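You operate a simulated robot arm through the tools that you are given. There is no shell and no other tool. Be economical: measure what you need, move in short steps, check, and stop when the job is done.

You run a simulated robot arm. Do the job below in one go: nothing can be reset, and whatever is moved stays where it is left.

JOB
Put things in order on the top of the dining table. At the end: the red tin (marked "TOFFEES") stands where the small striped purple pot stood; the black battery stands where the blue pad stood; the blue pad is in the blue bowl; the small striped purple pot is on the yellow film case (marked "Sunday in Stowmere"); the yellow battery is on the red game box (marked "DRAUGHTS"); whatever was shut is shut again. Leave all else as you found it, and nothing knocked over.
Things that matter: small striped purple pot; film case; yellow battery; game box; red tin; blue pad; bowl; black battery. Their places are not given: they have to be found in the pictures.

It is judged by the outcome, as a careful person would: the job done as asked, and still so three seconds after it is handed in. It fails if anything else is knocked over, pushed out of place, dropped, spilled or broken.

ROBOT AND FRAMES
A 7-joint arm with a two-finger parallel gripper, fixed in place. Base frame: the origin is at the foot of the arm, x ahead of it, y to its left, z up; the work surface is at about z = 740. Units: mm, degrees, N and s.
With the tool pointing down near the work surface it reaches from about 200 to 680 mm from the base axis. Its first joint turns from -66.0 to 66.0 degrees. Payload 2.4 kg.
Tool frame: the origin (TCP) lies between the finger pads and is the grasp point; the fingertips stand 30 mm ahead of it; z points along the fingers, y is the line along which they close. The gripper opens to 94 mm. The fingers are 28 mm wide and 10 mm thick; the gripper's body (50 by 96 mm) begins 55 mm behind the TCP.
Orientation is told as [roll, pitch, yaw] about the base's x, y, z axes, in that order, counted from this pose: with the fingers straight down and closing along the base's y, the tool's x points along the base's -x, its y along +y and its z along -z.

CONTROLS
- The arm moves only by the tool play_rows. Its argument "deltas" is a list of rows, each a list of 6 numbers: the shift along the base's x, y, z in units of 300 mm (1.0 is 300 mm), then the turn, a rotation vector about the base's x, y, z in units of 60 degrees (1.0 is 60 degrees). In form: [[tx, ty, tz, rx, ry, rz], ...]. A call has 1 to 10 rows; each row is the pose to reach, as a shift and turn from the pose commanded when the call began. "grip" is the gripper command, from -1 (fully open) to 1 (shut), values between in proportion, set as the call begins (left out, the last holds). A call with a number of a shift or a turn outside -1 to 1 is refused whole. Rows are played at 5 a second. More than 50 mm and 8.6 degrees between two rows, or a gripper value outside its range, and nothing of the call is played. Where a pose cannot be reached the arm comes as near as it can. A force on the tool above 40 N (or 10 N above the force at the start of the call, whichever is more), or a blocked arm, ends the call early, and 0.2 s more pass. Each finger travels about 153 mm/s and halts on what it meets, pressing with about 41 N; the grip force reading is that of the motor and also rises with nothing between the fingers. The clock runs only during rows and for 0.2 s after the last one: add rows that repeat a pose to give the fingers time. The reply holds the time, the measured pose of the TCP, the force on the tool along the base axes, the opening and the grip force, in the units named above and with some noise, and new pictures: "views" is both (left out), scene, wrist or none.
- Cameras (640 x 400 px; columns grow to the right, rows downward): "scene" is fixed at [37.8, 490.4, 1436.9]; the picture's right is [-0.68, -0.74, 0.00], its down [-0.56, 0.52, -0.65] and it looks along [0.48, -0.44, -0.76] (base axes); focal length 327 px, centre (320, 200). "wrist" rides on the gripper at [-37, 0, -58] in the tool frame; the picture's right is [0.00, -1.00, 0.00], its down [0.97, 0.00, -0.24] and it looks along [0.24, 0.00, 0.97] (tool axes); focal length 218 px, centre (320, 200).
- pixel_to_xyz(camera, pixels): there is no depth. For up to 12 entries [column, row, z] of the newest picture of that camera ("zoom" is the newest enlarged one), the place [x, y] in the base frame at which the ray of that pixel passes the height z, good to about 2 mm, but the place of the scene camera against the robot may be out by one fixed shift of up to 18 mm in any direction. No time passes.
- enlarge(camera, box): a new picture of the part [left, top, right, bottom] of that camera's present view, enlarged. No time passes.
- finish_job(): hands the job in; it is judged then, once.

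Work in short steps. Measure before you move; look again where a grasp or a placing could have gone wrong, and mend it. You have 80 turns and 120 pictures in all, those below and enlarged ones among them. Open the gripper and draw the arm clear of the work before you hand the job in, unless the task says otherwise; then end with one line.

The tools are called after "Request:" as name(argument=value, ...) on one line, values as JSON. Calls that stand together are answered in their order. play_rows: Moves the arm, as the interface text tells. Its arguments: {"type":"object","properties":{"deltas":{"type":"array","items":{"type":"array","items":{"type":"number"}}},"grip":{"type":"number"},"views":{"type":"string","enum":["both","scene","wrist","none"]}},"required":["deltas"]} The other tools are called the same way: pixel_to_xyz (camera, pixels) gives the place at which the rays of pixels pass given heights; enlarge (camera, box) takes an enlarged picture of a part of a camera's view; finish_job () hands the job in.

At the start:

```text
t: 0.0
eef_pos: [360.1, 105.7, 1064.4]
orientation: [-0.1, 0.0, 0.0]
force: [-0.5, 0.3, 0.1]
opening: 94.0
grasp_force: 0.0
```

scene: 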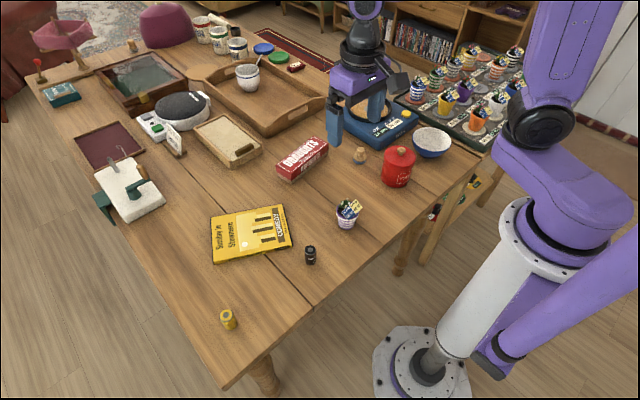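
wrist: 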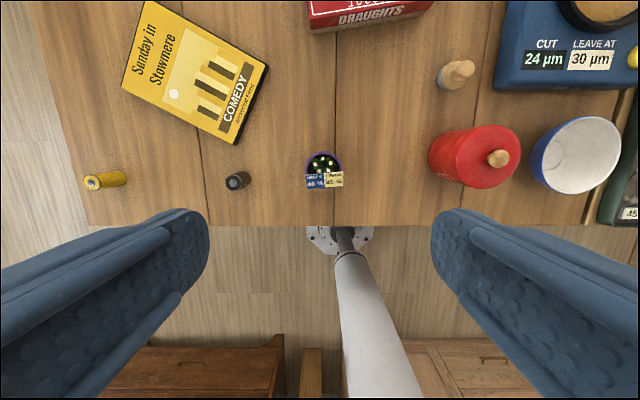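

I'll look closely at the scene first: the pot near (348,214), the bowl near (430,142), and the blue disc near (263,48), which might be the pad.

Request:
enlarge(camera="scene", box=[180, 10, 340, 110])

Request:
enlarge(camera="scene", box=[280, 100, 480, 225])

Request:
enlarge(camera="scene", box=[390, 30, 550, 130])

Request:
enlarge(camera="scene", box=[20, 60, 280, 222])

Request:
enlarge(camera="scene", box=[200, 180, 380, 340])

```text
4.00 times, centred on (260, 60) of scene
```

zoom: 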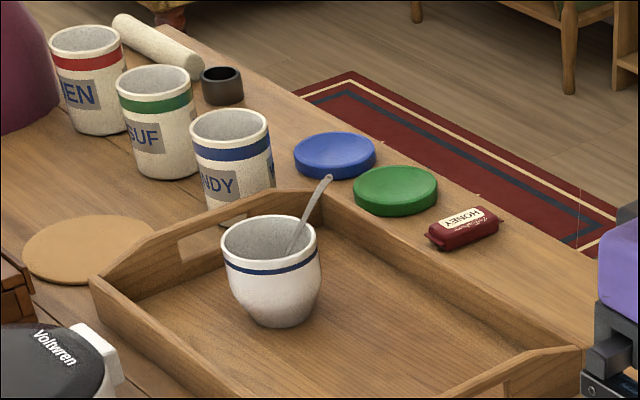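

```text
3.20 times, centred on (380, 162) of scene
```

zoom: 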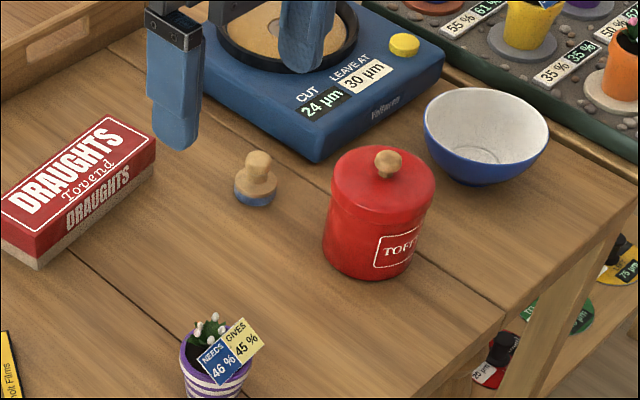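

```text
4.00 times, centred on (470, 80) of scene
```

zoom: 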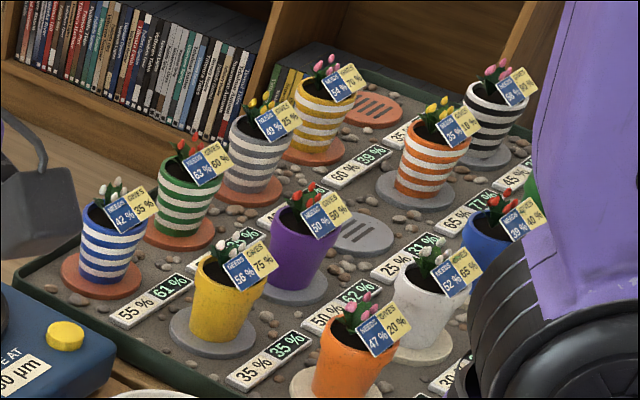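

```text
2.46 times, centred on (150, 141) of scene
```

zoom: 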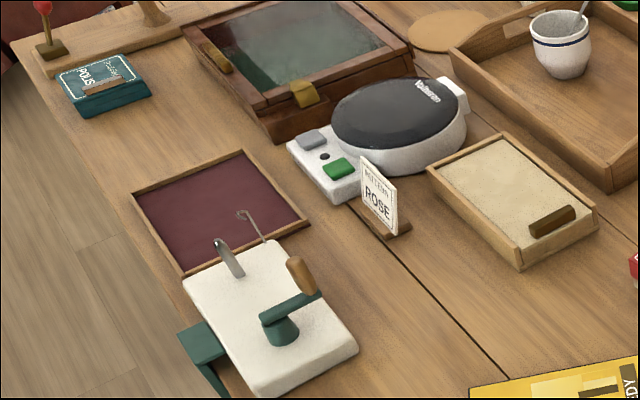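

```text
2.50 times, centred on (290, 260) of scene
```

zoom: 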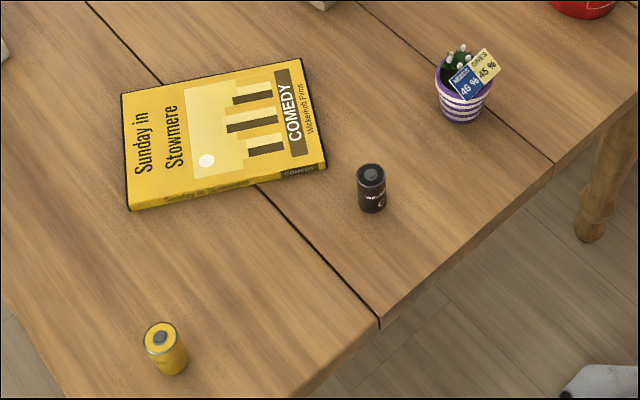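

The knob with a blue base at (358,155) could be the pad. I'll check the shelf items near (440,210), look closer through the wrist camera, and get first positions.

Request:
enlarge(camera="scene", box=[400, 160, 500, 260])

Request:
enlarge(camera="wrist", box=[400, 0, 640, 230])

Request:
pixel_to_xyz(camera="wrist", pixels=[[107, 180, 752], [237, 181, 785], [322, 163, 790], [457, 73, 770], [474, 157, 850], [575, 155, 790], [445, 85, 740], [195, 70, 755], [370, 10, 785]])

Request:
pixel_to_xyz(camera="scene", pixels=[[263, 48, 745], [358, 160, 745], [399, 152, 840], [347, 222, 745], [310, 248, 780], [227, 313, 780], [431, 135, 790]])

```text
4.00 times, centred on (450, 210) of scene
```

zoom: 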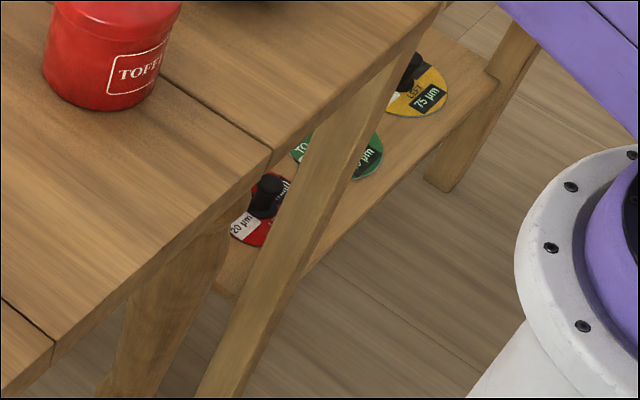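

```text
1.74 times, centred on (520, 115) of wrist
```

zoom: 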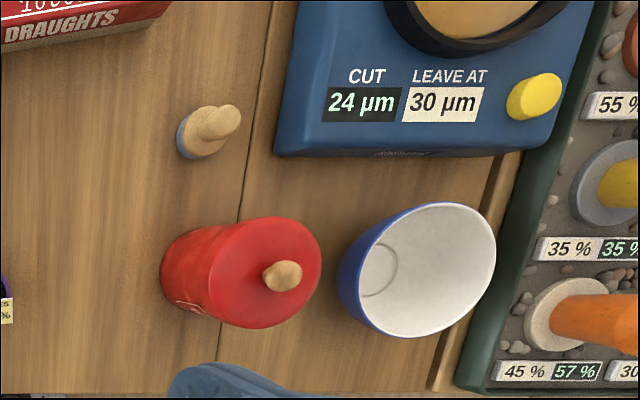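

```text
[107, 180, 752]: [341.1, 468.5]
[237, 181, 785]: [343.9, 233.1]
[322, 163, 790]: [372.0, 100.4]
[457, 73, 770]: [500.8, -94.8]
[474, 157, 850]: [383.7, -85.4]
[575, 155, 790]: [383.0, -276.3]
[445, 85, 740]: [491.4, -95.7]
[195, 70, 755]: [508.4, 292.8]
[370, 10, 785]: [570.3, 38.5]
```

```text
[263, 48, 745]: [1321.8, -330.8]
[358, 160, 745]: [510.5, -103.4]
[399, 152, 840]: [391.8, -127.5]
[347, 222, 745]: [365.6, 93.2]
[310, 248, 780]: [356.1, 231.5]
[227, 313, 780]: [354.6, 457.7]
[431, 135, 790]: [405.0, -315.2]
```

The pad is the knob with the blue felt base, at about (495,-96); the blue disc is far out of reach at x≈1320. I'll hover over it and measure.

Request:
play_rows(deltas=[[0.078, -0.11, -0.06, 0, 0, 0], [0.156, -0.22, -0.12, 0, 0, 0], [0.233, -0.33, -0.18, 0, 0, 0], [0.311, -0.44, -0.24, 0, 0, 0], [0.389, -0.55, -0.31, 0, 0, 0], [0.45, -0.67, -0.38, 0, 0, 0], [0.45, -0.67, -0.38, 0, 0, 0]], grip=-1, views="both")

```text
t: 1.6
eef_pos: [491.7, -93.8, 950.8]
orientation: [-0.1, 0.0, -0.1]
force: [0.6, -0.1, 0.5]
opening: 94.0
grasp_force: 0.0
```

scene: 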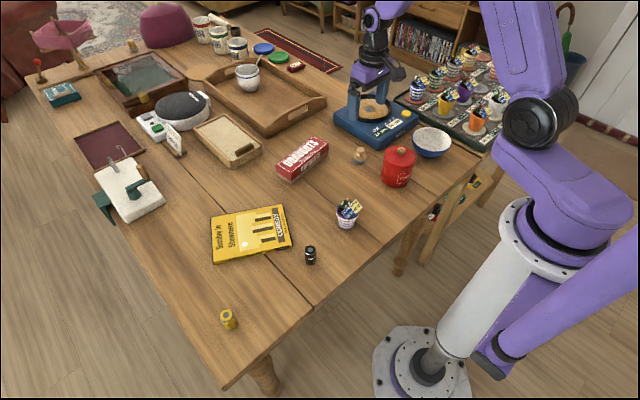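
wrist: 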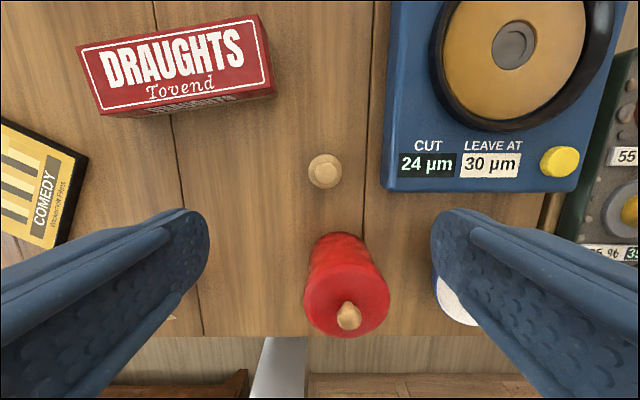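

The pad's knob is at (324,171), clear of the grinder's left edge at column 383. I'll zoom in to measure both.

Request:
enlarge(camera="wrist", box=[280, 130, 400, 205])

Request:
pixel_to_xyz(camera="wrist", pixels=[[324, 171, 740], [324, 169, 780], [308, 170, 745], [342, 170, 745], [383, 190, 740], [383, 190, 790], [102, 116, 740], [277, 94, 740], [76, 48, 780], [100, 110, 780], [272, 82, 780], [258, 14, 780]])

```text
5.33 times, centred on (340, 168) of wrist
```

zoom: 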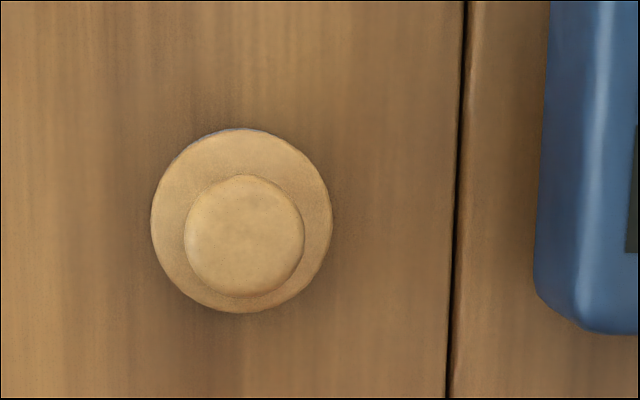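

```text
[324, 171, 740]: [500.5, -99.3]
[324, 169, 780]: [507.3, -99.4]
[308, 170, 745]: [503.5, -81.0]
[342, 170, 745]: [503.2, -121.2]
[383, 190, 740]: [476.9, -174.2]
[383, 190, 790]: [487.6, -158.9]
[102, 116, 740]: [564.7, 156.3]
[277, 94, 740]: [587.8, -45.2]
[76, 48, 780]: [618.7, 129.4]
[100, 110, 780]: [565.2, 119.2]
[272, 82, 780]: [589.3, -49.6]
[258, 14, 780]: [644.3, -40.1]
```

Pad centre measures about (502,-101), with a knob ~20 mm wide and its top near z≈780. I'll narrow the fingers to ~52 mm and descend halfway to check alignment.

Request:
play_rows(deltas=[[0.023, -0.02, -0.15, 0, 0, 0], [0.023, -0.02, -0.28, 0, 0, 0], [0.023, -0.02, -0.37, 0, 0, 0], [0.023, -0.02, -0.37, 0, 0, 0], [0.023, -0.02, -0.37, 0, 0, 0]], grip=-0.1, views="both")

```text
t: 2.8
eef_pos: [500.0, -100.9, 839.5]
orientation: [0.1, 0.0, 0.0]
force: [-0.7, 0.0, 0.0]
opening: 51.5
grasp_force: 0.0
```

scene: 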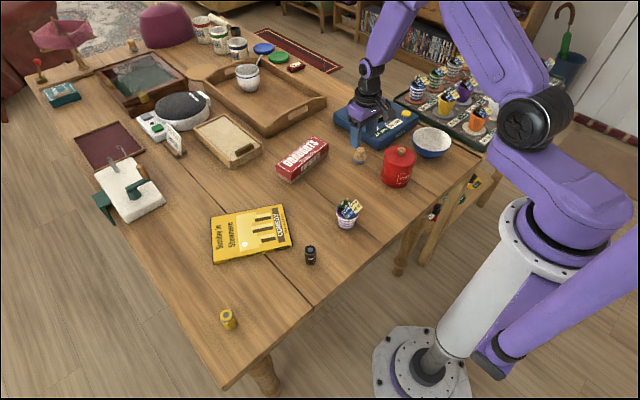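
wrist: 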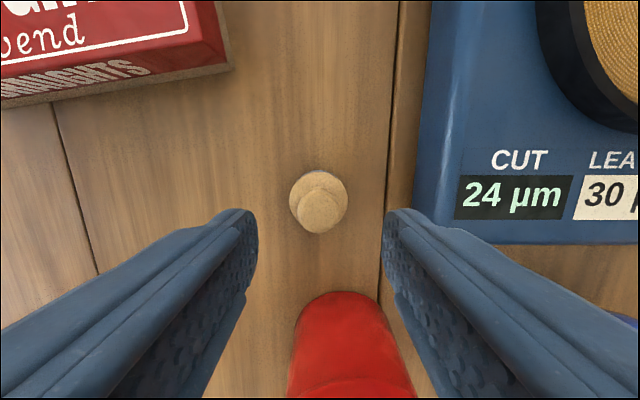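

The pad base is at (318,201) and the knob at (320,210), between the fingers. I'll take one more measurement.

Request:
pixel_to_xyz(camera="wrist", pixels=[[318, 201, 752], [320, 209, 780], [289, 202, 752], [348, 202, 752], [318, 233, 740]])

Request:
enlarge(camera="scene", box=[330, 130, 400, 190])

```text
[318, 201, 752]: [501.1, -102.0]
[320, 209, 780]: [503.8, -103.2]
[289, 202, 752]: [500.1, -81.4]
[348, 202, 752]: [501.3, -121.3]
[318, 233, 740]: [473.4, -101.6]
```

```text
6.67 times, centred on (365, 160) of scene
```

zoom: 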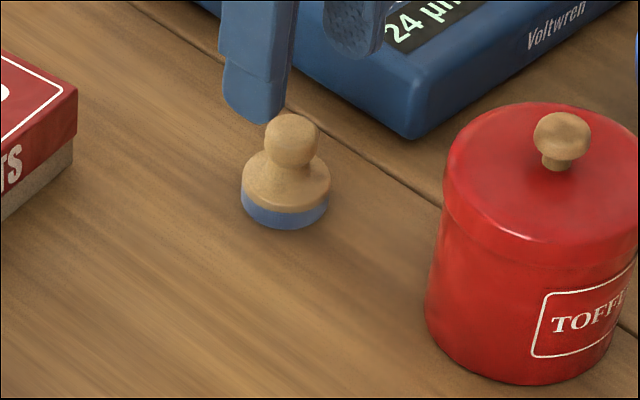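

It's centred. I'll lower to TCP z≈789 and close on the knob.

Request:
play_rows(deltas=[[0, -0.003, -0.09, 0, 0, 0], [0, -0.003, -0.168, 0, 0, 0], [0, -0.003, -0.168, 0, 0, 0]], views="none")

Request:
play_rows(deltas=[[0, 0, 0, 0, 0, 0], [0, 0, 0, 0, 0, 0], [0, 0, 0, 0, 0, 0]], grip=1, views="none")

Request:
play_rows(deltas=[[0, 0, 0.15, 0, 0, 0], [0, 0, 0.3, 0, 0, 0], [0, 0, 0.45, 0, 0, 0], [0, 0, 0.45, 0, 0, 0]], views="both")

```text
t: 3.6
eef_pos: [499.4, -102.8, 788.7]
orientation: [-0.1, 0.0, 0.1]
force: [0.6, 0.8, 0.5]
opening: 51.8
grasp_force: 0.1
```

```text
t: 4.4
eef_pos: [500.5, -102.9, 790.2]
orientation: [0.0, -0.1, -0.1]
force: [0.6, 0.8, 7.7]
opening: 20.8
grasp_force: 41.2
```

```text
t: 5.4
eef_pos: [501.0, -102.8, 922.9]
orientation: [-0.1, -0.1, 0.0]
force: [0.6, 0.0, -0.4]
opening: 20.7
grasp_force: 40.9
```

scene: 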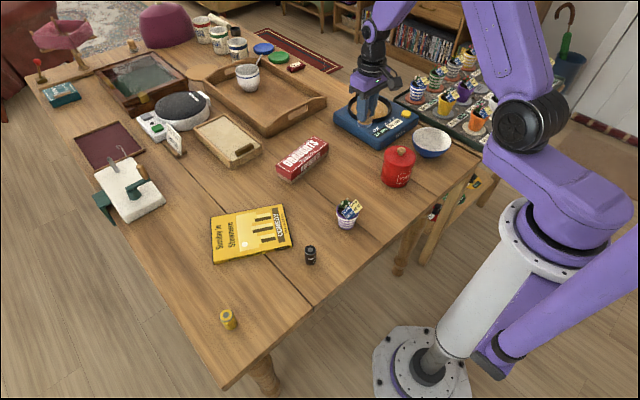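
wrist: 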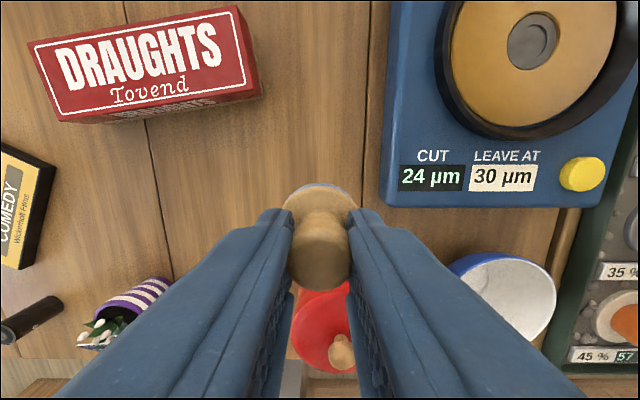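

The pad is held (opening 20.7). I'll carry it at this height towards the bowl, at about (395,-280), and measure.

Request:
play_rows(deltas=[[-0.06, -0.14, 0, 0, 0, 0], [-0.12, -0.28, 0, 0, 0, 0], [-0.18, -0.42, 0, 0, 0, 0], [-0.25, -0.53, 0, 0, 0, 0], [-0.34, -0.61, 0, 0, 0, 0], [-0.34, -0.61, 0, 0, 0, 0], [-0.34, -0.61, 0, 0, 0, 0]], views="both")

```text
t: 7.0
eef_pos: [399.1, -283.6, 925.7]
orientation: [0.0, 0.0, 0.0]
force: [0.2, -0.3, -0.7]
opening: 20.7
grasp_force: 41.1
```

scene: 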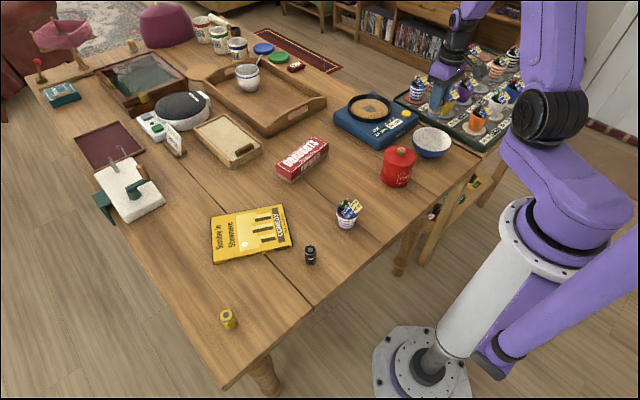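
wrist: 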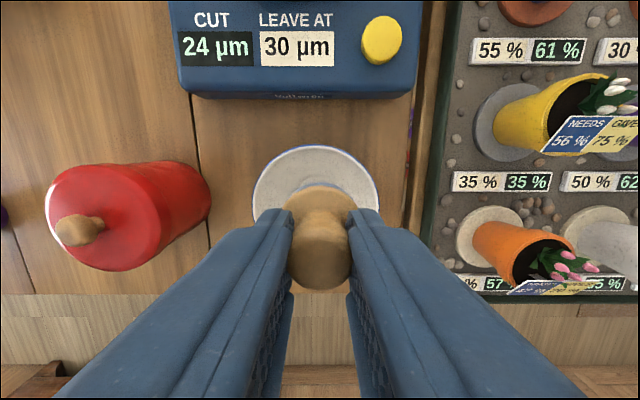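

The bowl rim spans columns 252 to 379 with its top edge at row 145. I'll measure it at possible rim heights, and from the scene view for cross-checking.

Request:
pixel_to_xyz(camera="wrist", pixels=[[252, 192, 790], [380, 192, 790], [316, 145, 790], [252, 192, 800], [380, 192, 800], [316, 145, 800], [194, 95, 740], [183, 92, 790], [420, 200, 740]])

Request:
enlarge(camera="scene", box=[370, 100, 480, 200])

Request:
pixel_to_xyz(camera="scene", pixels=[[412, 140, 790], [451, 141, 790], [432, 127, 790], [431, 152, 790], [433, 157, 740]])

```text
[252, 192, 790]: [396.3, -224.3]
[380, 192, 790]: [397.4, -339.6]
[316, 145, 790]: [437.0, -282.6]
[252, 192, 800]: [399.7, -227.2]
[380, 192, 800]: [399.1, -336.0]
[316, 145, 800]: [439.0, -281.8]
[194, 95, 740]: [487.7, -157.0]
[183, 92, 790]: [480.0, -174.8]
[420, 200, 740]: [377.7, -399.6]
```

```text
4.00 times, centred on (425, 150) of scene
```

zoom: 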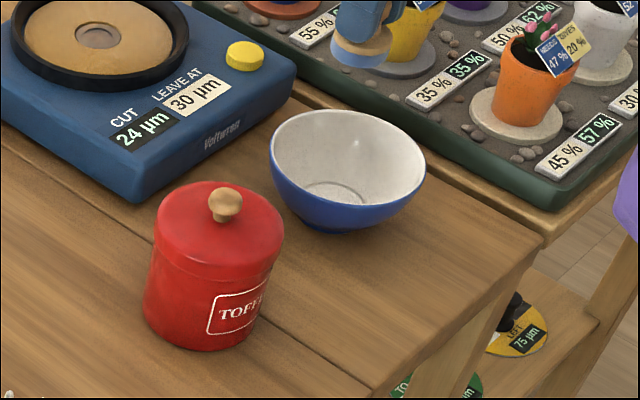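

```text
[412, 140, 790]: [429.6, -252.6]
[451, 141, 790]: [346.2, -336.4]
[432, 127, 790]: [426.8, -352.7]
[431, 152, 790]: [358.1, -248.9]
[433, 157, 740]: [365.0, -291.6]
```

Bowl centre is about (382,-282), with a rim radius of ~56. I'll shift over it and lower until the pad is just above the bowl floor.

Request:
play_rows(deltas=[[-0.06, 0.01, 0, 0, 0, 0], [-0.06, 0.01, -0.12, 0, 0, 0], [-0.06, 0.01, -0.24, 0, 0, 0], [-0.06, 0.01, -0.34, 0, 0, 0], [-0.06, 0.01, -0.37, 0, 0, 0], [-0.06, 0.01, -0.37, 0, 0, 0]], views="both")

```text
t: 8.4
eef_pos: [381.0, -282.7, 815.0]
orientation: [0.0, 0.1, 0.0]
force: [-0.2, -0.5, -1.2]
opening: 20.8
grasp_force: 40.5
```

scene: 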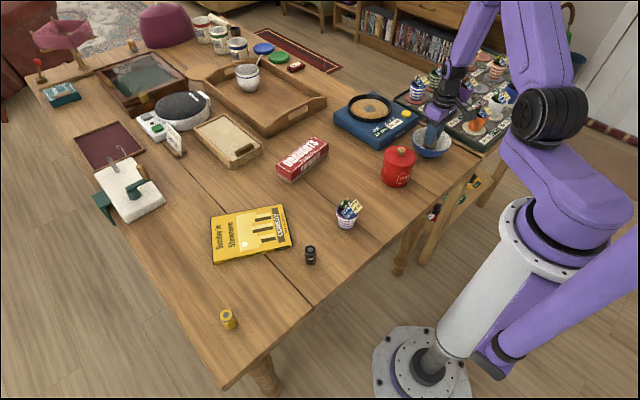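
wrist: 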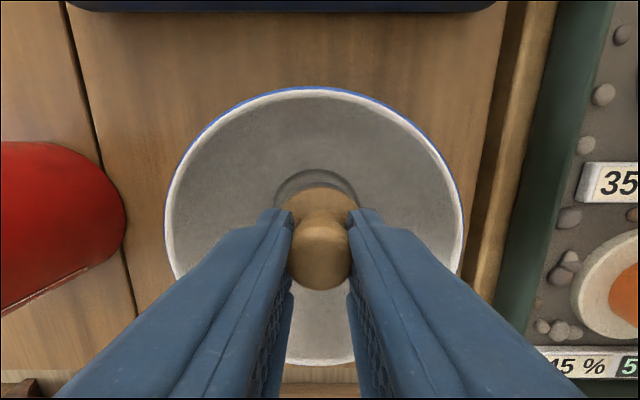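

It's centred over the bowl's foot ring. I'll lower in small steps and watch the force.

Request:
play_rows(deltas=[[0, 0, -0.015, 0, 0, 0], [0, 0, -0.03, 0, 0, 0], [0, 0, -0.03, 0, 0, 0]], views="none")

Request:
play_rows(deltas=[[0, 0, -0.007, 0, 0, 0], [0, 0, -0.014, 0, 0, 0], [0, 0, -0.014, 0, 0, 0]], views="wrist")

```text
t: 9.2
eef_pos: [381.2, -281.7, 806.0]
orientation: [0.0, 0.0, 0.0]
force: [-0.1, 0.2, -0.5]
opening: 20.8
grasp_force: 41.1
```

```text
t: 10.0
eef_pos: [380.8, -282.6, 800.2]
orientation: [-0.1, 0.1, 0.1]
force: [-0.1, -0.2, -0.2]
opening: 20.8
grasp_force: 40.8
```

wrist: 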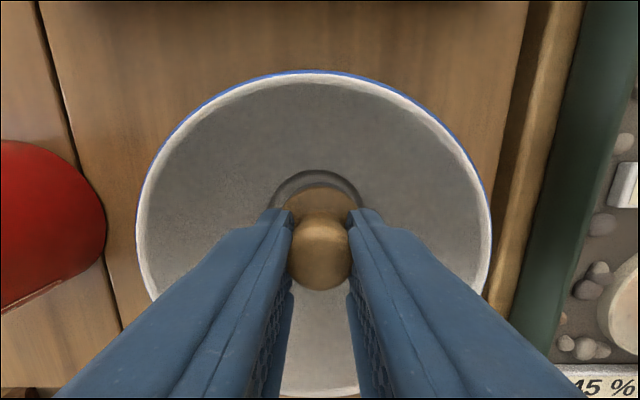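

No contact yet at z=800, so I'll keep lowering slightly.

Request:
play_rows(deltas=[[0, 0, -0.006, 0, 0, 0], [0, 0, -0.01, 0, 0, 0], [0, 0, -0.01, 0, 0, 0]], views="none")

```text
t: 10.8
eef_pos: [381.0, -283.3, 797.2]
orientation: [0.0, 0.1, 0.0]
force: [0.0, -0.1, -0.9]
opening: 20.6
grasp_force: 40.9
```

It should be within ~2 mm of the floor now. I'll lower a touch more, release gently and rise.

Request:
play_rows(deltas=[[0, 0, -0.005, 0, 0, 0], [0, 0, -0.005, 0, 0, 0]], views="none")

Request:
play_rows(deltas=[[0, 0, 0, 0, 0, 0], [0, 0, 0, 0, 0, 0]], grip=0.2, views="none")

Request:
play_rows(deltas=[[0, 0, 0.1, 0, 0, 0], [0, 0, 0.25, 0, 0, 0], [0, 0, 0.4, 0, 0, 0], [0, 0, 0.5, 0, 0, 0]], views="both")

```text
t: 11.4
eef_pos: [383.0, -282.1, 795.8]
orientation: [-0.1, -0.1, 0.0]
force: [0.0, -0.1, 0.1]
opening: 20.6
grasp_force: 41.2
```

```text
t: 12.0
eef_pos: [380.7, -282.9, 797.0]
orientation: [-0.1, 0.0, -0.1]
force: [-0.4, -0.2, -0.4]
opening: 37.4
grasp_force: 0.0
```

```text
t: 13.0
eef_pos: [380.7, -283.5, 945.3]
orientation: [0.0, 0.0, 0.0]
force: [-0.1, 0.2, -0.4]
opening: 37.6
grasp_force: 0.1
```

scene: 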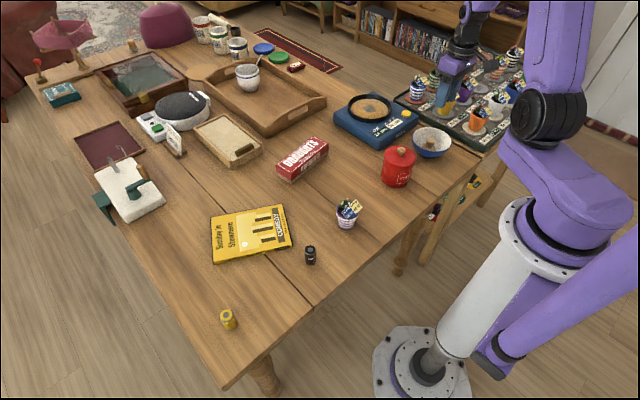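
wrist: 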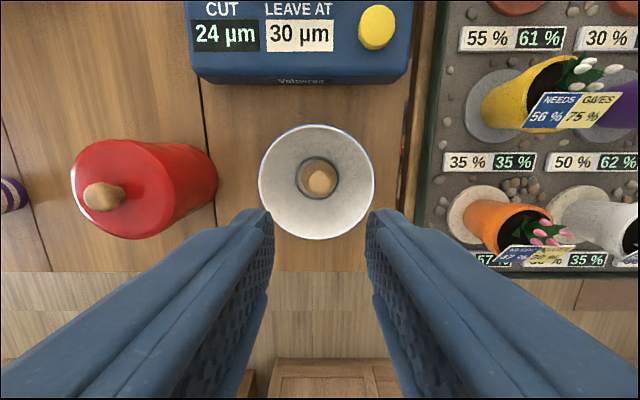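

The pad sits in the bowl. Next I'll move above the pot at about (370,100) to measure it.

Request:
play_rows(deltas=[[0, 0.16, 0, 0, 0, 0], [0, 0.32, 0, 0, 0, 0], [0, 0.48, 0, 0, 0, 0], [0, 0.64, 0, 0, 0, 0], [0, 0.8, 0, 0, 0, 0], [0, 0.96, 0, 0, 0, 0], [0, 0.96, 0, 0, 0, 0]], views="none")

Request:
play_rows(deltas=[[0, 0.16, 0, 0, 0, 0], [0, 0.3, 0, 0, 0, 0], [0, 0.3, 0, 0, 0, 0], [0, 0.3, 0, 0, 0, 0]], grip=-0.3, views="wrist")

```text
t: 14.6
eef_pos: [379.9, 6.2, 948.5]
orientation: [0.0, 0.0, 0.0]
force: [-0.5, -0.6, -0.2]
opening: 37.7
grasp_force: 0.2
```

```text
t: 15.6
eef_pos: [380.2, 95.1, 947.6]
orientation: [-0.1, 0.0, 0.0]
force: [0.7, -0.7, 0.5]
opening: 61.2
grasp_force: 0.0
```

wrist: 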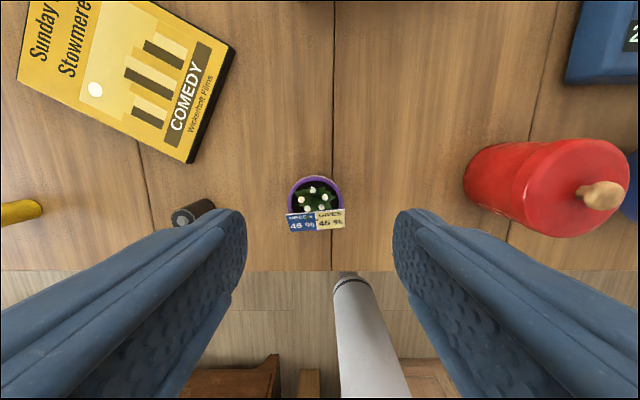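

Request:
enlarge(camera="wrist", box=[260, 155, 380, 245])

Request:
enlarge(camera="scene", box=[300, 180, 380, 270])

Request:
pixel_to_xyz(camera="wrist", pixels=[[288, 196, 790], [343, 196, 790], [316, 176, 790], [182, 218, 780], [207, 204, 740], [468, 180, 740], [190, 161, 740], [19, 82, 755], [236, 52, 755], [183, 155, 755]])

```text
4.44 times, centred on (320, 200) of wrist
```

zoom: 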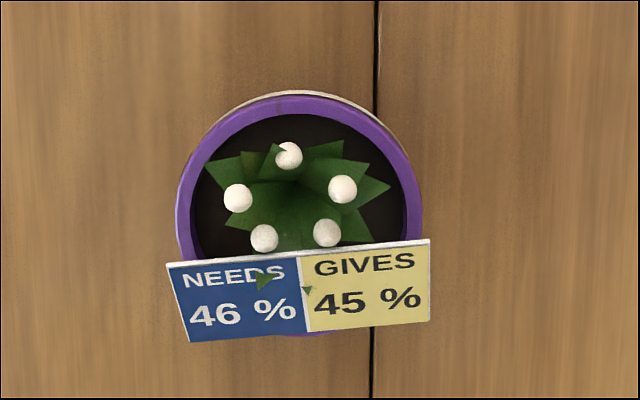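

```text
4.44 times, centred on (340, 225) of scene
```

zoom: 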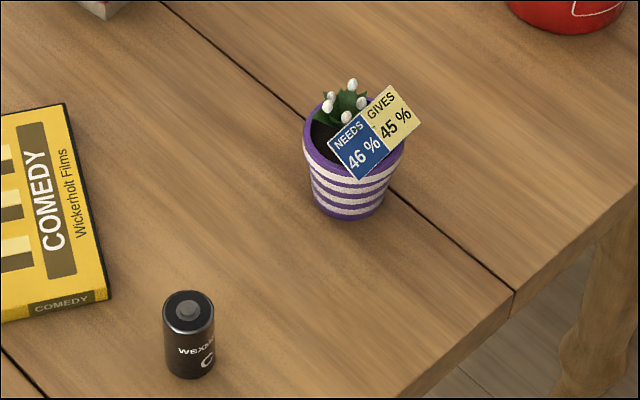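

```text
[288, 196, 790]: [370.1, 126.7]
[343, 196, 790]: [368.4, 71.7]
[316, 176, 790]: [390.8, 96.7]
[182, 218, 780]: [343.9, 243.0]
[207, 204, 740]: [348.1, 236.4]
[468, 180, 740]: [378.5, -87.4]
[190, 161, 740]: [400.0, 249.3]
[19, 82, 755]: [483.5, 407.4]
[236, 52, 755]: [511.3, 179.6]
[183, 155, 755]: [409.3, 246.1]
```

The pot rim circle is centred at about pixel (315,203), roughly (363,98). I'll do the black battery first and hover over it at about (346,236).

Request:
play_rows(deltas=[[-0.04, 0.15, -0.03, 0, 0, 0], [-0.08, 0.3, -0.08, 0, 0, 0], [-0.12, 0.44, -0.15, 0, 0, 0], [-0.12, 0.467, -0.2, 0, 0, 0], [-0.12, 0.467, -0.2, 0, 0, 0]], views="wrist")

Request:
pixel_to_xyz(camera="wrist", pixels=[[315.4, 203, 790]])

```text
t: 16.8
eef_pos: [344.6, 236.8, 884.4]
orientation: [0.0, 0.0, -0.1]
force: [0.0, 0.1, 0.1]
opening: 61.2
grasp_force: 0.0
```

wrist: 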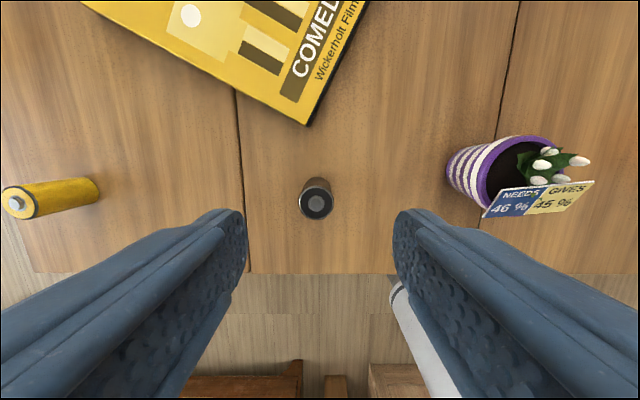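

```text
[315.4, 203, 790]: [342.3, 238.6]
```

The battery top is at (316,204). I'll zoom and measure.

Request:
enlarge(camera="wrist", box=[280, 165, 360, 235])

Request:
pixel_to_xyz(camera="wrist", pixels=[[316, 204, 790], [316, 204, 780], [302, 192, 745], [331, 190, 745], [317, 178, 740], [300, 204, 785], [332, 204, 785], [447, 170, 745], [99, 192, 745], [15, 203, 785]])

```text
5.71 times, centred on (320, 200) of wrist
```

zoom: 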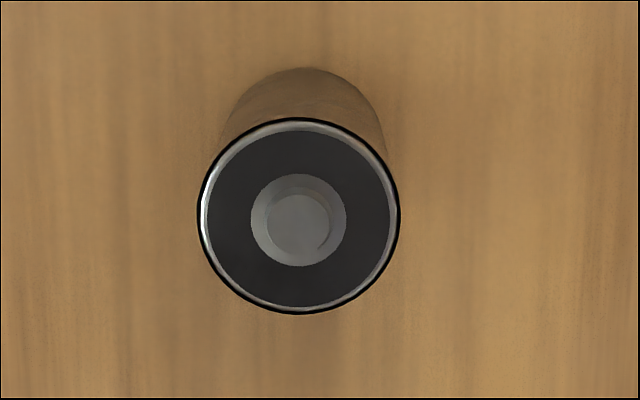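

```text
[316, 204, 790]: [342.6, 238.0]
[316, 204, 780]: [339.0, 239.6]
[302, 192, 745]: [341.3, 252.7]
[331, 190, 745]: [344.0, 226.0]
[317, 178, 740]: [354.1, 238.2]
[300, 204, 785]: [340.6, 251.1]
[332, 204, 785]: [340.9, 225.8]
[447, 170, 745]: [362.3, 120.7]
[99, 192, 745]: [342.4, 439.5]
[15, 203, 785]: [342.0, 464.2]
```

The battery is centred at (341.5,238.5), 26 mm wide and ~48 mm tall. I'll lower to z≈780, close and lift.

Request:
play_rows(deltas=[[-0.015, 0.009, -0.02, 0, 0, 0], [-0.015, 0.009, -0.15, 0, 0, 0], [-0.015, 0.009, -0.28, 0, 0, 0], [-0.015, 0.009, -0.35, 0, 0, 0], [-0.015, 0.009, -0.35, 0, 0, 0]], views="none")

Request:
play_rows(deltas=[[0, 0, 0, 0, 0, 0], [0, 0, 0, 0, 0, 0], [0, 0, 0, 0, 0, 0]], grip=1, views="none")

Request:
play_rows(deltas=[[0, 0, 0.15, 0, 0, 0], [0, 0, 0.3, 0, 0, 0], [0, 0, 0.45, 0, 0, 0], [0, 0, 0.55, 0, 0, 0], [0, 0, 0.55, 0, 0, 0]], views="both")

```text
t: 18.0
eef_pos: [339.4, 239.2, 781.2]
orientation: [0.0, 0.0, 0.0]
force: [-1.1, -1.0, 0.1]
opening: 61.0
grasp_force: 0.0
```

```text
t: 18.8
eef_pos: [339.7, 239.2, 782.7]
orientation: [0.0, 0.0, 0.0]
force: [0.4, -0.2, 0.2]
opening: 25.0
grasp_force: 40.9
```

```text
t: 20.0
eef_pos: [339.7, 237.7, 947.0]
orientation: [0.1, 0.1, 0.0]
force: [0.9, -0.2, -0.3]
opening: 24.8
grasp_force: 40.6
```

scene: 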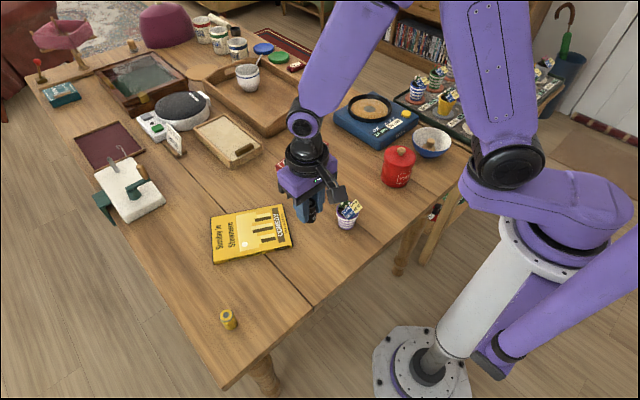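
wrist: 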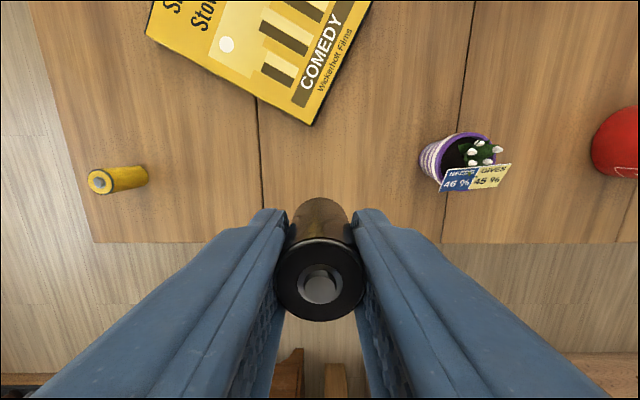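

The battery is held. I'll carry it to the pad's old spot at (501.5,-102).

Request:
play_rows(deltas=[[0.06, -0.14, 0, 0, 0, 0], [0.13, -0.28, 0, 0, 0, 0], [0.2, -0.42, 0, 0, 0, 0], [0.27, -0.56, 0, 0, 0, 0], [0.34, -0.7, 0, 0, 0, 0], [0.41, -0.84, 0, 0, 0, 0], [0.48, -0.98, 0, 0, 0, 0], [0.48, -0.98, 0, 0, 0, 0]], views="none")

Request:
play_rows(deltas=[[0.055, -0.155, 0, 0, 0, 0], [0.055, -0.155, -0.15, 0, 0, 0], [0.055, -0.155, -0.3, 0, 0, 0], [0.055, -0.155, -0.45, 0, 0, 0], [0.055, -0.155, -0.52, 0, 0, 0], [0.055, -0.155, -0.52, 0, 0, 0]], views="both")

```text
t: 21.8
eef_pos: [482.4, -55.4, 947.9]
orientation: [0.0, 0.1, 0.0]
force: [-0.6, -0.6, -1.4]
opening: 24.8
grasp_force: 40.5
```

```text
t: 23.2
eef_pos: [501.8, -102.8, 790.9]
orientation: [0.0, 0.0, 0.0]
force: [-0.1, 0.0, -0.1]
opening: 24.7
grasp_force: 40.9
```

scene: 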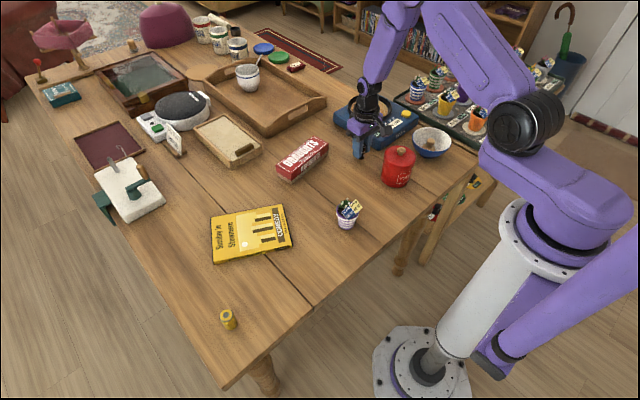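
wrist: 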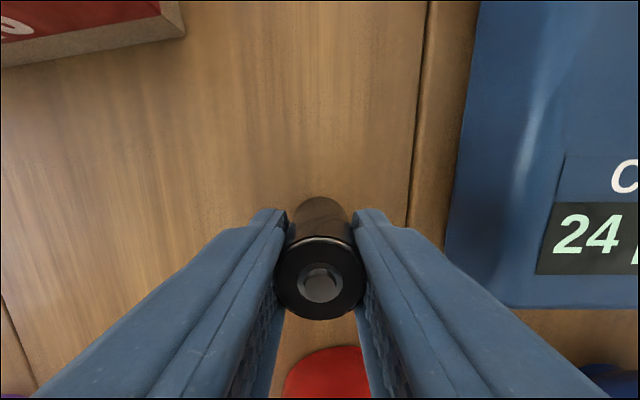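

It's in place and ~9 mm above the table. I'll lower to contact, open modestly and rise.

Request:
play_rows(deltas=[[0, 0, -0.015, 0, 0, 0], [0, 0, -0.029, 0, 0, 0], [0, 0, -0.029, 0, 0, 0]], views="none")

Request:
play_rows(deltas=[[0, 0, 0, 0, 0, 0], [0, 0, 0, 0, 0, 0], [0, 0, 0, 0, 0, 0]], grip=0.0, views="none")

Request:
play_rows(deltas=[[0, 0, 0.12, 0, 0, 0], [0, 0, 0.27, 0, 0, 0], [0, 0, 0.42, 0, 0, 0], [0, 0, 0.55, 0, 0, 0]], views="wrist")

```text
t: 24.0
eef_pos: [501.3, -104.0, 781.7]
orientation: [0.0, 0.0, 0.0]
force: [-2.4, 0.7, 6.6]
opening: 24.8
grasp_force: 41.1
```

```text
t: 24.8
eef_pos: [499.9, -104.3, 781.2]
orientation: [0.0, 0.0, 0.1]
force: [0.0, -0.2, -0.7]
opening: 47.2
grasp_force: 0.0
```

```text
t: 25.8
eef_pos: [502.4, -103.0, 947.0]
orientation: [-0.1, 0.1, 0.1]
force: [0.0, -0.1, 1.3]
opening: 47.4
grasp_force: 0.1
```

wrist: 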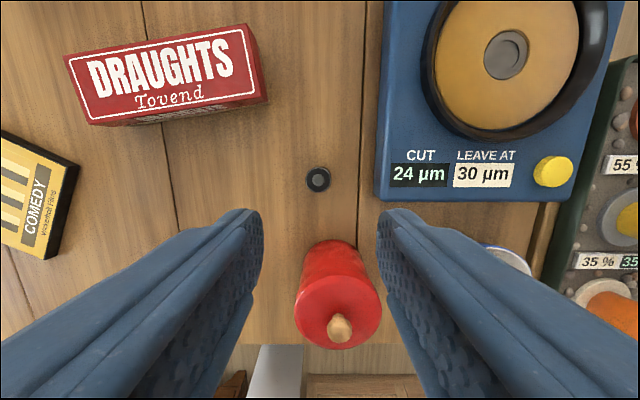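

The battery stands at (318,180). Now I'll measure the game box (top corners near (65,58), (246,25)) and the tin from here.

Request:
enlarge(camera="wrist", box=[50, 10, 290, 160])

Request:
enlarge(camera="scene", box=[260, 120, 350, 200])

Request:
pixel_to_xyz(camera="wrist", pixels=[[318, 180, 788], [330, 240, 740], [302, 262, 740], [340, 328, 880], [340, 328, 860], [294, 305, 850], [382, 305, 850], [340, 348, 850]])

```text
2.67 times, centred on (170, 85) of wrist
```

zoom: 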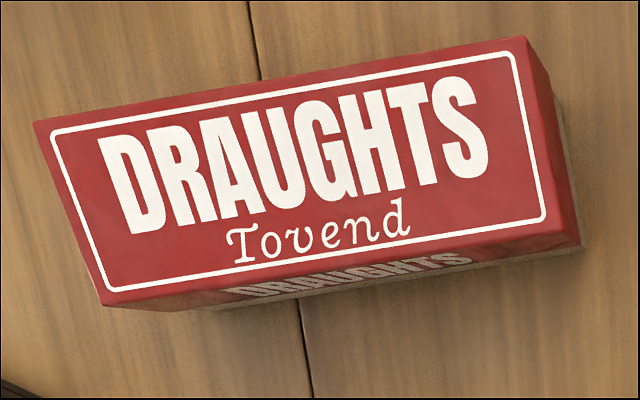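

```text
5.00 times, centred on (305, 160) of scene
```

zoom: 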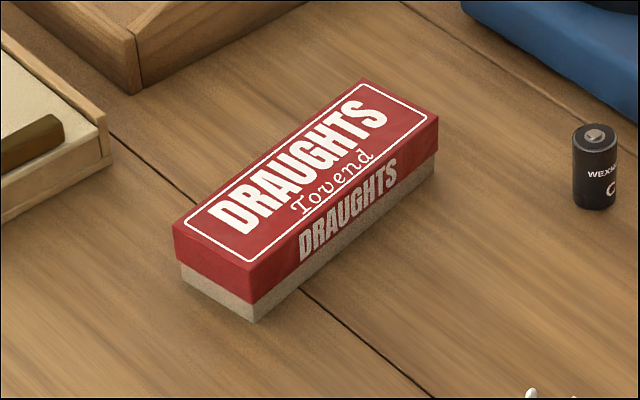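

```text
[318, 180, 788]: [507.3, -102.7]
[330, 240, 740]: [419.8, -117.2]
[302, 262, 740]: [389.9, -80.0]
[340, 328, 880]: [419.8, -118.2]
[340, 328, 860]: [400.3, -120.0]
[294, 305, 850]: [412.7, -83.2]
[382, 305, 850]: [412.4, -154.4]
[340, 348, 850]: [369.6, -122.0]
```

Box top height is about 784. I'll compute its top corners.

Request:
pixel_to_xyz(camera="wrist", pixels=[[62.7, 55.7, 784], [247.6, 23.9, 784], [267.5, 98, 784], [88.6, 124.4, 784], [268.6, 103.7, 740], [97, 126, 740]])

Request:
pixel_to_xyz(camera="zoom", pixels=[[172, 226, 784], [362, 79, 784], [438, 116, 784], [248, 268, 784], [254, 322, 740], [434, 166, 740], [595, 197, 740]])

```text
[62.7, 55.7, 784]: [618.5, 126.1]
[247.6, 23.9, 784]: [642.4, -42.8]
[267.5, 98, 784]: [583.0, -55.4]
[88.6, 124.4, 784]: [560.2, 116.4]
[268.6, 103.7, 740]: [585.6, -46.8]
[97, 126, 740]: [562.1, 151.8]
```

```text
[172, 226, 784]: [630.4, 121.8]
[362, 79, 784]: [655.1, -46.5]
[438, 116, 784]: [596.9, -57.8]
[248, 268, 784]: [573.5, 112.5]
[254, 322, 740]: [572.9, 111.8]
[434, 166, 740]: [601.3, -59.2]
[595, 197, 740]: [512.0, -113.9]
```

The box top is centred at about (601,36), and the scene view gives the same shape with a fixed shift of about (+12,-4). Next I'll go to the yellow battery at about (342,455).

Request:
play_rows(deltas=[[-0.04, 0.14, 0, 0, 0, 0], [-0.08, 0.28, 0, 0, 0, 0], [-0.12, 0.42, 0, 0, 0, 0], [-0.16, 0.56, 0, 0, 0, 0], [-0.2, 0.7, 0, 0, 0, 0], [-0.24, 0.84, 0, 0, 0, 0], [-0.28, 0.98, 0, 0, 0, 0], [-0.28, 0.98, 0, 0, 0, 0]], grip=-0.3, views="none")

Request:
play_rows(deltas=[[-0.04, 0.14, 0, 0, 0, 0], [-0.08, 0.28, 0, 0, 0, 0], [-0.12, 0.42, 0, 0, 0, 0], [-0.16, 0.56, 0, 0, 0, 0], [-0.2, 0.7, -0.08, 0, 0, 0], [-0.24, 0.84, -0.15, 0, 0, 0], [-0.24, 0.87, -0.2, 0, 0, 0], [-0.24, 0.87, -0.2, 0, 0, 0]], views="both")

```text
t: 27.6
eef_pos: [417.0, 192.8, 946.0]
orientation: [0.1, 0.0, 0.0]
force: [-0.4, 0.5, 0.1]
opening: 61.3
grasp_force: 0.1
```

```text
t: 29.4
eef_pos: [345.7, 451.1, 884.3]
orientation: [0.0, -0.1, 0.0]
force: [1.0, 0.0, -0.6]
opening: 61.0
grasp_force: 0.1
```

scene: 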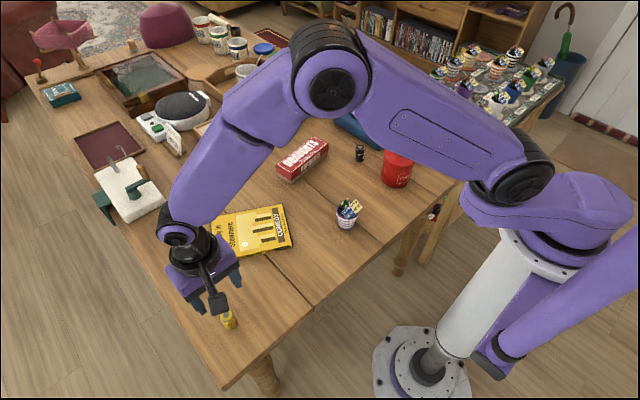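
wrist: 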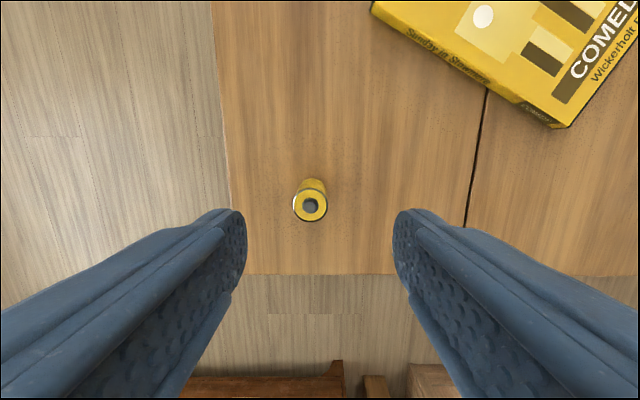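

Request:
enlarge(camera="wrist", box=[280, 165, 360, 235])

Request:
pixel_to_xyz(camera="wrist", pixels=[[310, 204, 788], [310, 204, 780], [314, 179, 740], [300, 190, 742], [328, 188, 742]])

```text
5.71 times, centred on (320, 200) of wrist
```

zoom: 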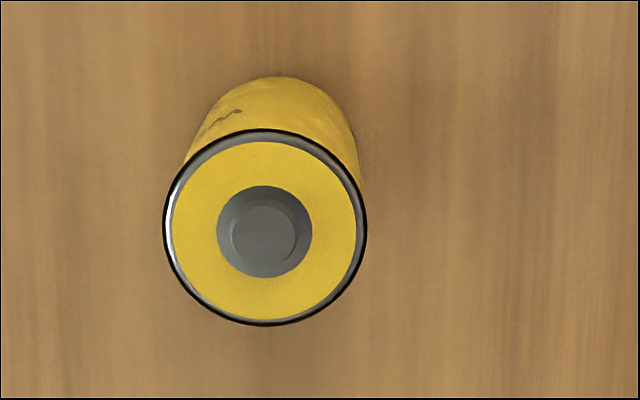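

```text
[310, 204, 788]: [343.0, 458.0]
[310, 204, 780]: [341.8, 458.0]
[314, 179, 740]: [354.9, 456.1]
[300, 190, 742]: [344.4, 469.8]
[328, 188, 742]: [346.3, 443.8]
```

The yellow battery is centred at about (343,457). I'll lower, grip and lift.

Request:
play_rows(deltas=[[-0.008, 0.013, -0.02, 0, 0, 0], [-0.008, 0.013, -0.15, 0, 0, 0], [-0.008, 0.013, -0.28, 0, 0, 0], [-0.008, 0.013, -0.35, 0, 0, 0], [-0.008, 0.013, -0.35, 0, 0, 0]], views="none")

Request:
play_rows(deltas=[[0, 0, 0, 0, 0, 0], [0, 0, 0, 0, 0, 0], [0, 0, 0, 0, 0, 0]], grip=1, views="none")

Request:
play_rows(deltas=[[0, 0, 0.15, 0, 0, 0], [0, 0, 0.3, 0, 0, 0], [0, 0, 0.45, 0, 0, 0], [0, 0, 0.55, 0, 0, 0], [0, 0, 0.55, 0, 0, 0]], views="wrist")

```text
t: 30.6
eef_pos: [343.5, 455.0, 779.7]
orientation: [0.1, 0.0, 0.1]
force: [0.6, -0.4, 0.2]
opening: 61.2
grasp_force: 0.0
```

```text
t: 31.4
eef_pos: [343.3, 454.4, 781.4]
orientation: [0.2, -0.1, 0.1]
force: [0.4, 1.5, 2.8]
opening: 24.9
grasp_force: 40.9
```

```text
t: 32.6
eef_pos: [342.0, 456.5, 945.6]
orientation: [0.1, 0.0, -0.1]
force: [-0.6, -0.4, -1.0]
opening: 25.0
grasp_force: 40.6
```

wrist: 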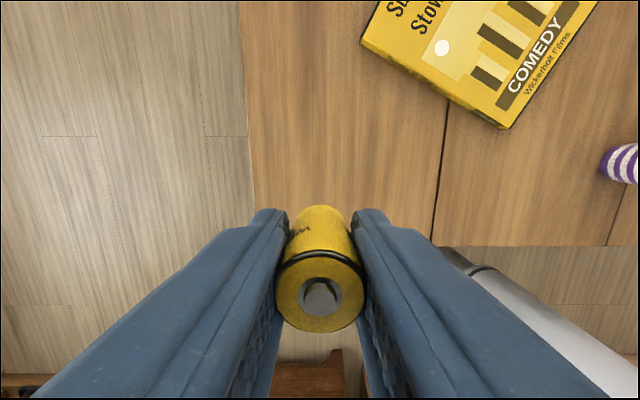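

It's held. I'll carry it to above the game box at (601,36).

Request:
play_rows(deltas=[[0.0816, -0.1336, 0, 0, 0, 0], [0.163, -0.267, 0, 0, 0, 0], [0.245, -0.401, 0, 0, 0, 0], [0.326, -0.534, 0, 0, 0, 0], [0.408, -0.668, 0, 0, 0, 0], [0.489, -0.802, 0, 0, 0, 0], [0.571, -0.935, 0, 0, 0, 0], [0.571, -0.935, 0, 0, 0, 0]], views="none")

Request:
play_rows(deltas=[[0.08, -0.13, 0, 0, 0, 0], [0.16, -0.26, 0, 0, 0, 0], [0.24, -0.39, 0, 0, 0, 0], [0.287, -0.468, 0, 0, 0, 0], [0.287, -0.468, -0.12, 0, 0, 0], [0.287, -0.468, -0.25, 0, 0, 0], [0.287, -0.468, -0.35, 0, 0, 0], [0.287, -0.468, -0.35, 0, 0, 0]], views="both")

```text
t: 34.4
eef_pos: [510.6, 176.0, 949.0]
orientation: [0.1, 0.0, -0.1]
force: [0.2, 1.2, -0.5]
opening: 25.0
grasp_force: 41.1
```

```text
t: 36.2
eef_pos: [598.1, 35.5, 840.9]
orientation: [0.0, 0.1, 0.0]
force: [0.6, 0.8, -0.8]
opening: 24.8
grasp_force: 40.6
```

scene: 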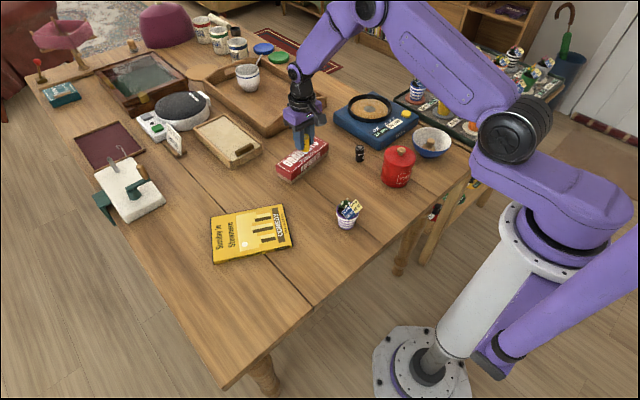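
wrist: 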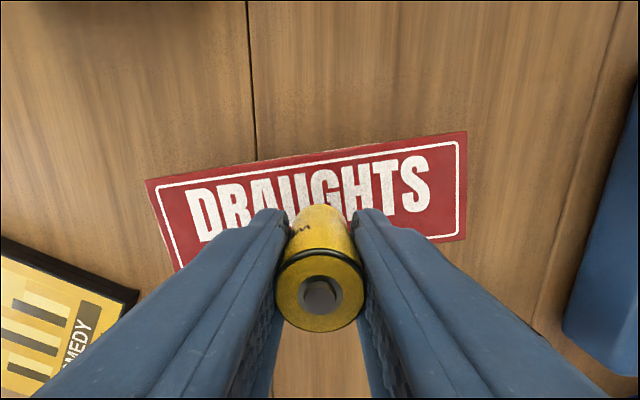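

It's over the box's centre. I'll lower in small steps and watch for contact.

Request:
play_rows(deltas=[[0, 0, -0.02, 0, 0, 0], [0, 0, -0.04, 0, 0, 0], [0, 0, -0.04, 0, 0, 0]], views="none")

Request:
play_rows(deltas=[[0, 0, -0.007, 0, 0, 0], [0, 0, -0.012, 0, 0, 0], [0, 0, -0.012, 0, 0, 0]], views="both")

```text
t: 37.0
eef_pos: [598.7, 34.8, 829.0]
orientation: [0.0, 0.1, 0.0]
force: [0.7, -1.6, -0.4]
opening: 24.9
grasp_force: 41.3
```

```text
t: 37.8
eef_pos: [599.6, 35.9, 825.8]
orientation: [0.2, 0.0, 0.0]
force: [-0.3, 0.1, -0.3]
opening: 25.1
grasp_force: 40.3
```

scene: 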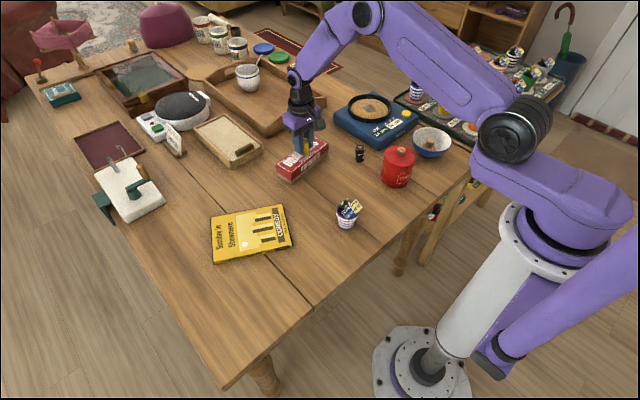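
wrist: 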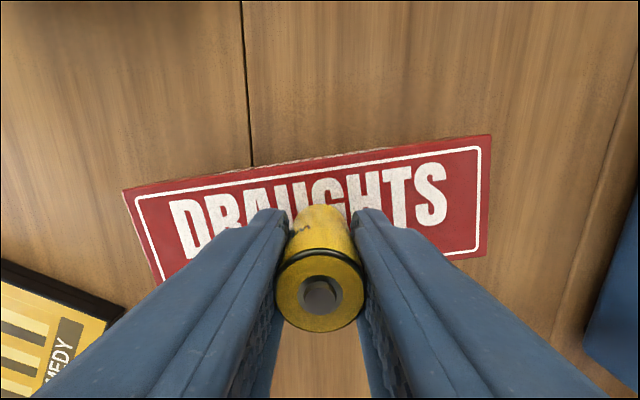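

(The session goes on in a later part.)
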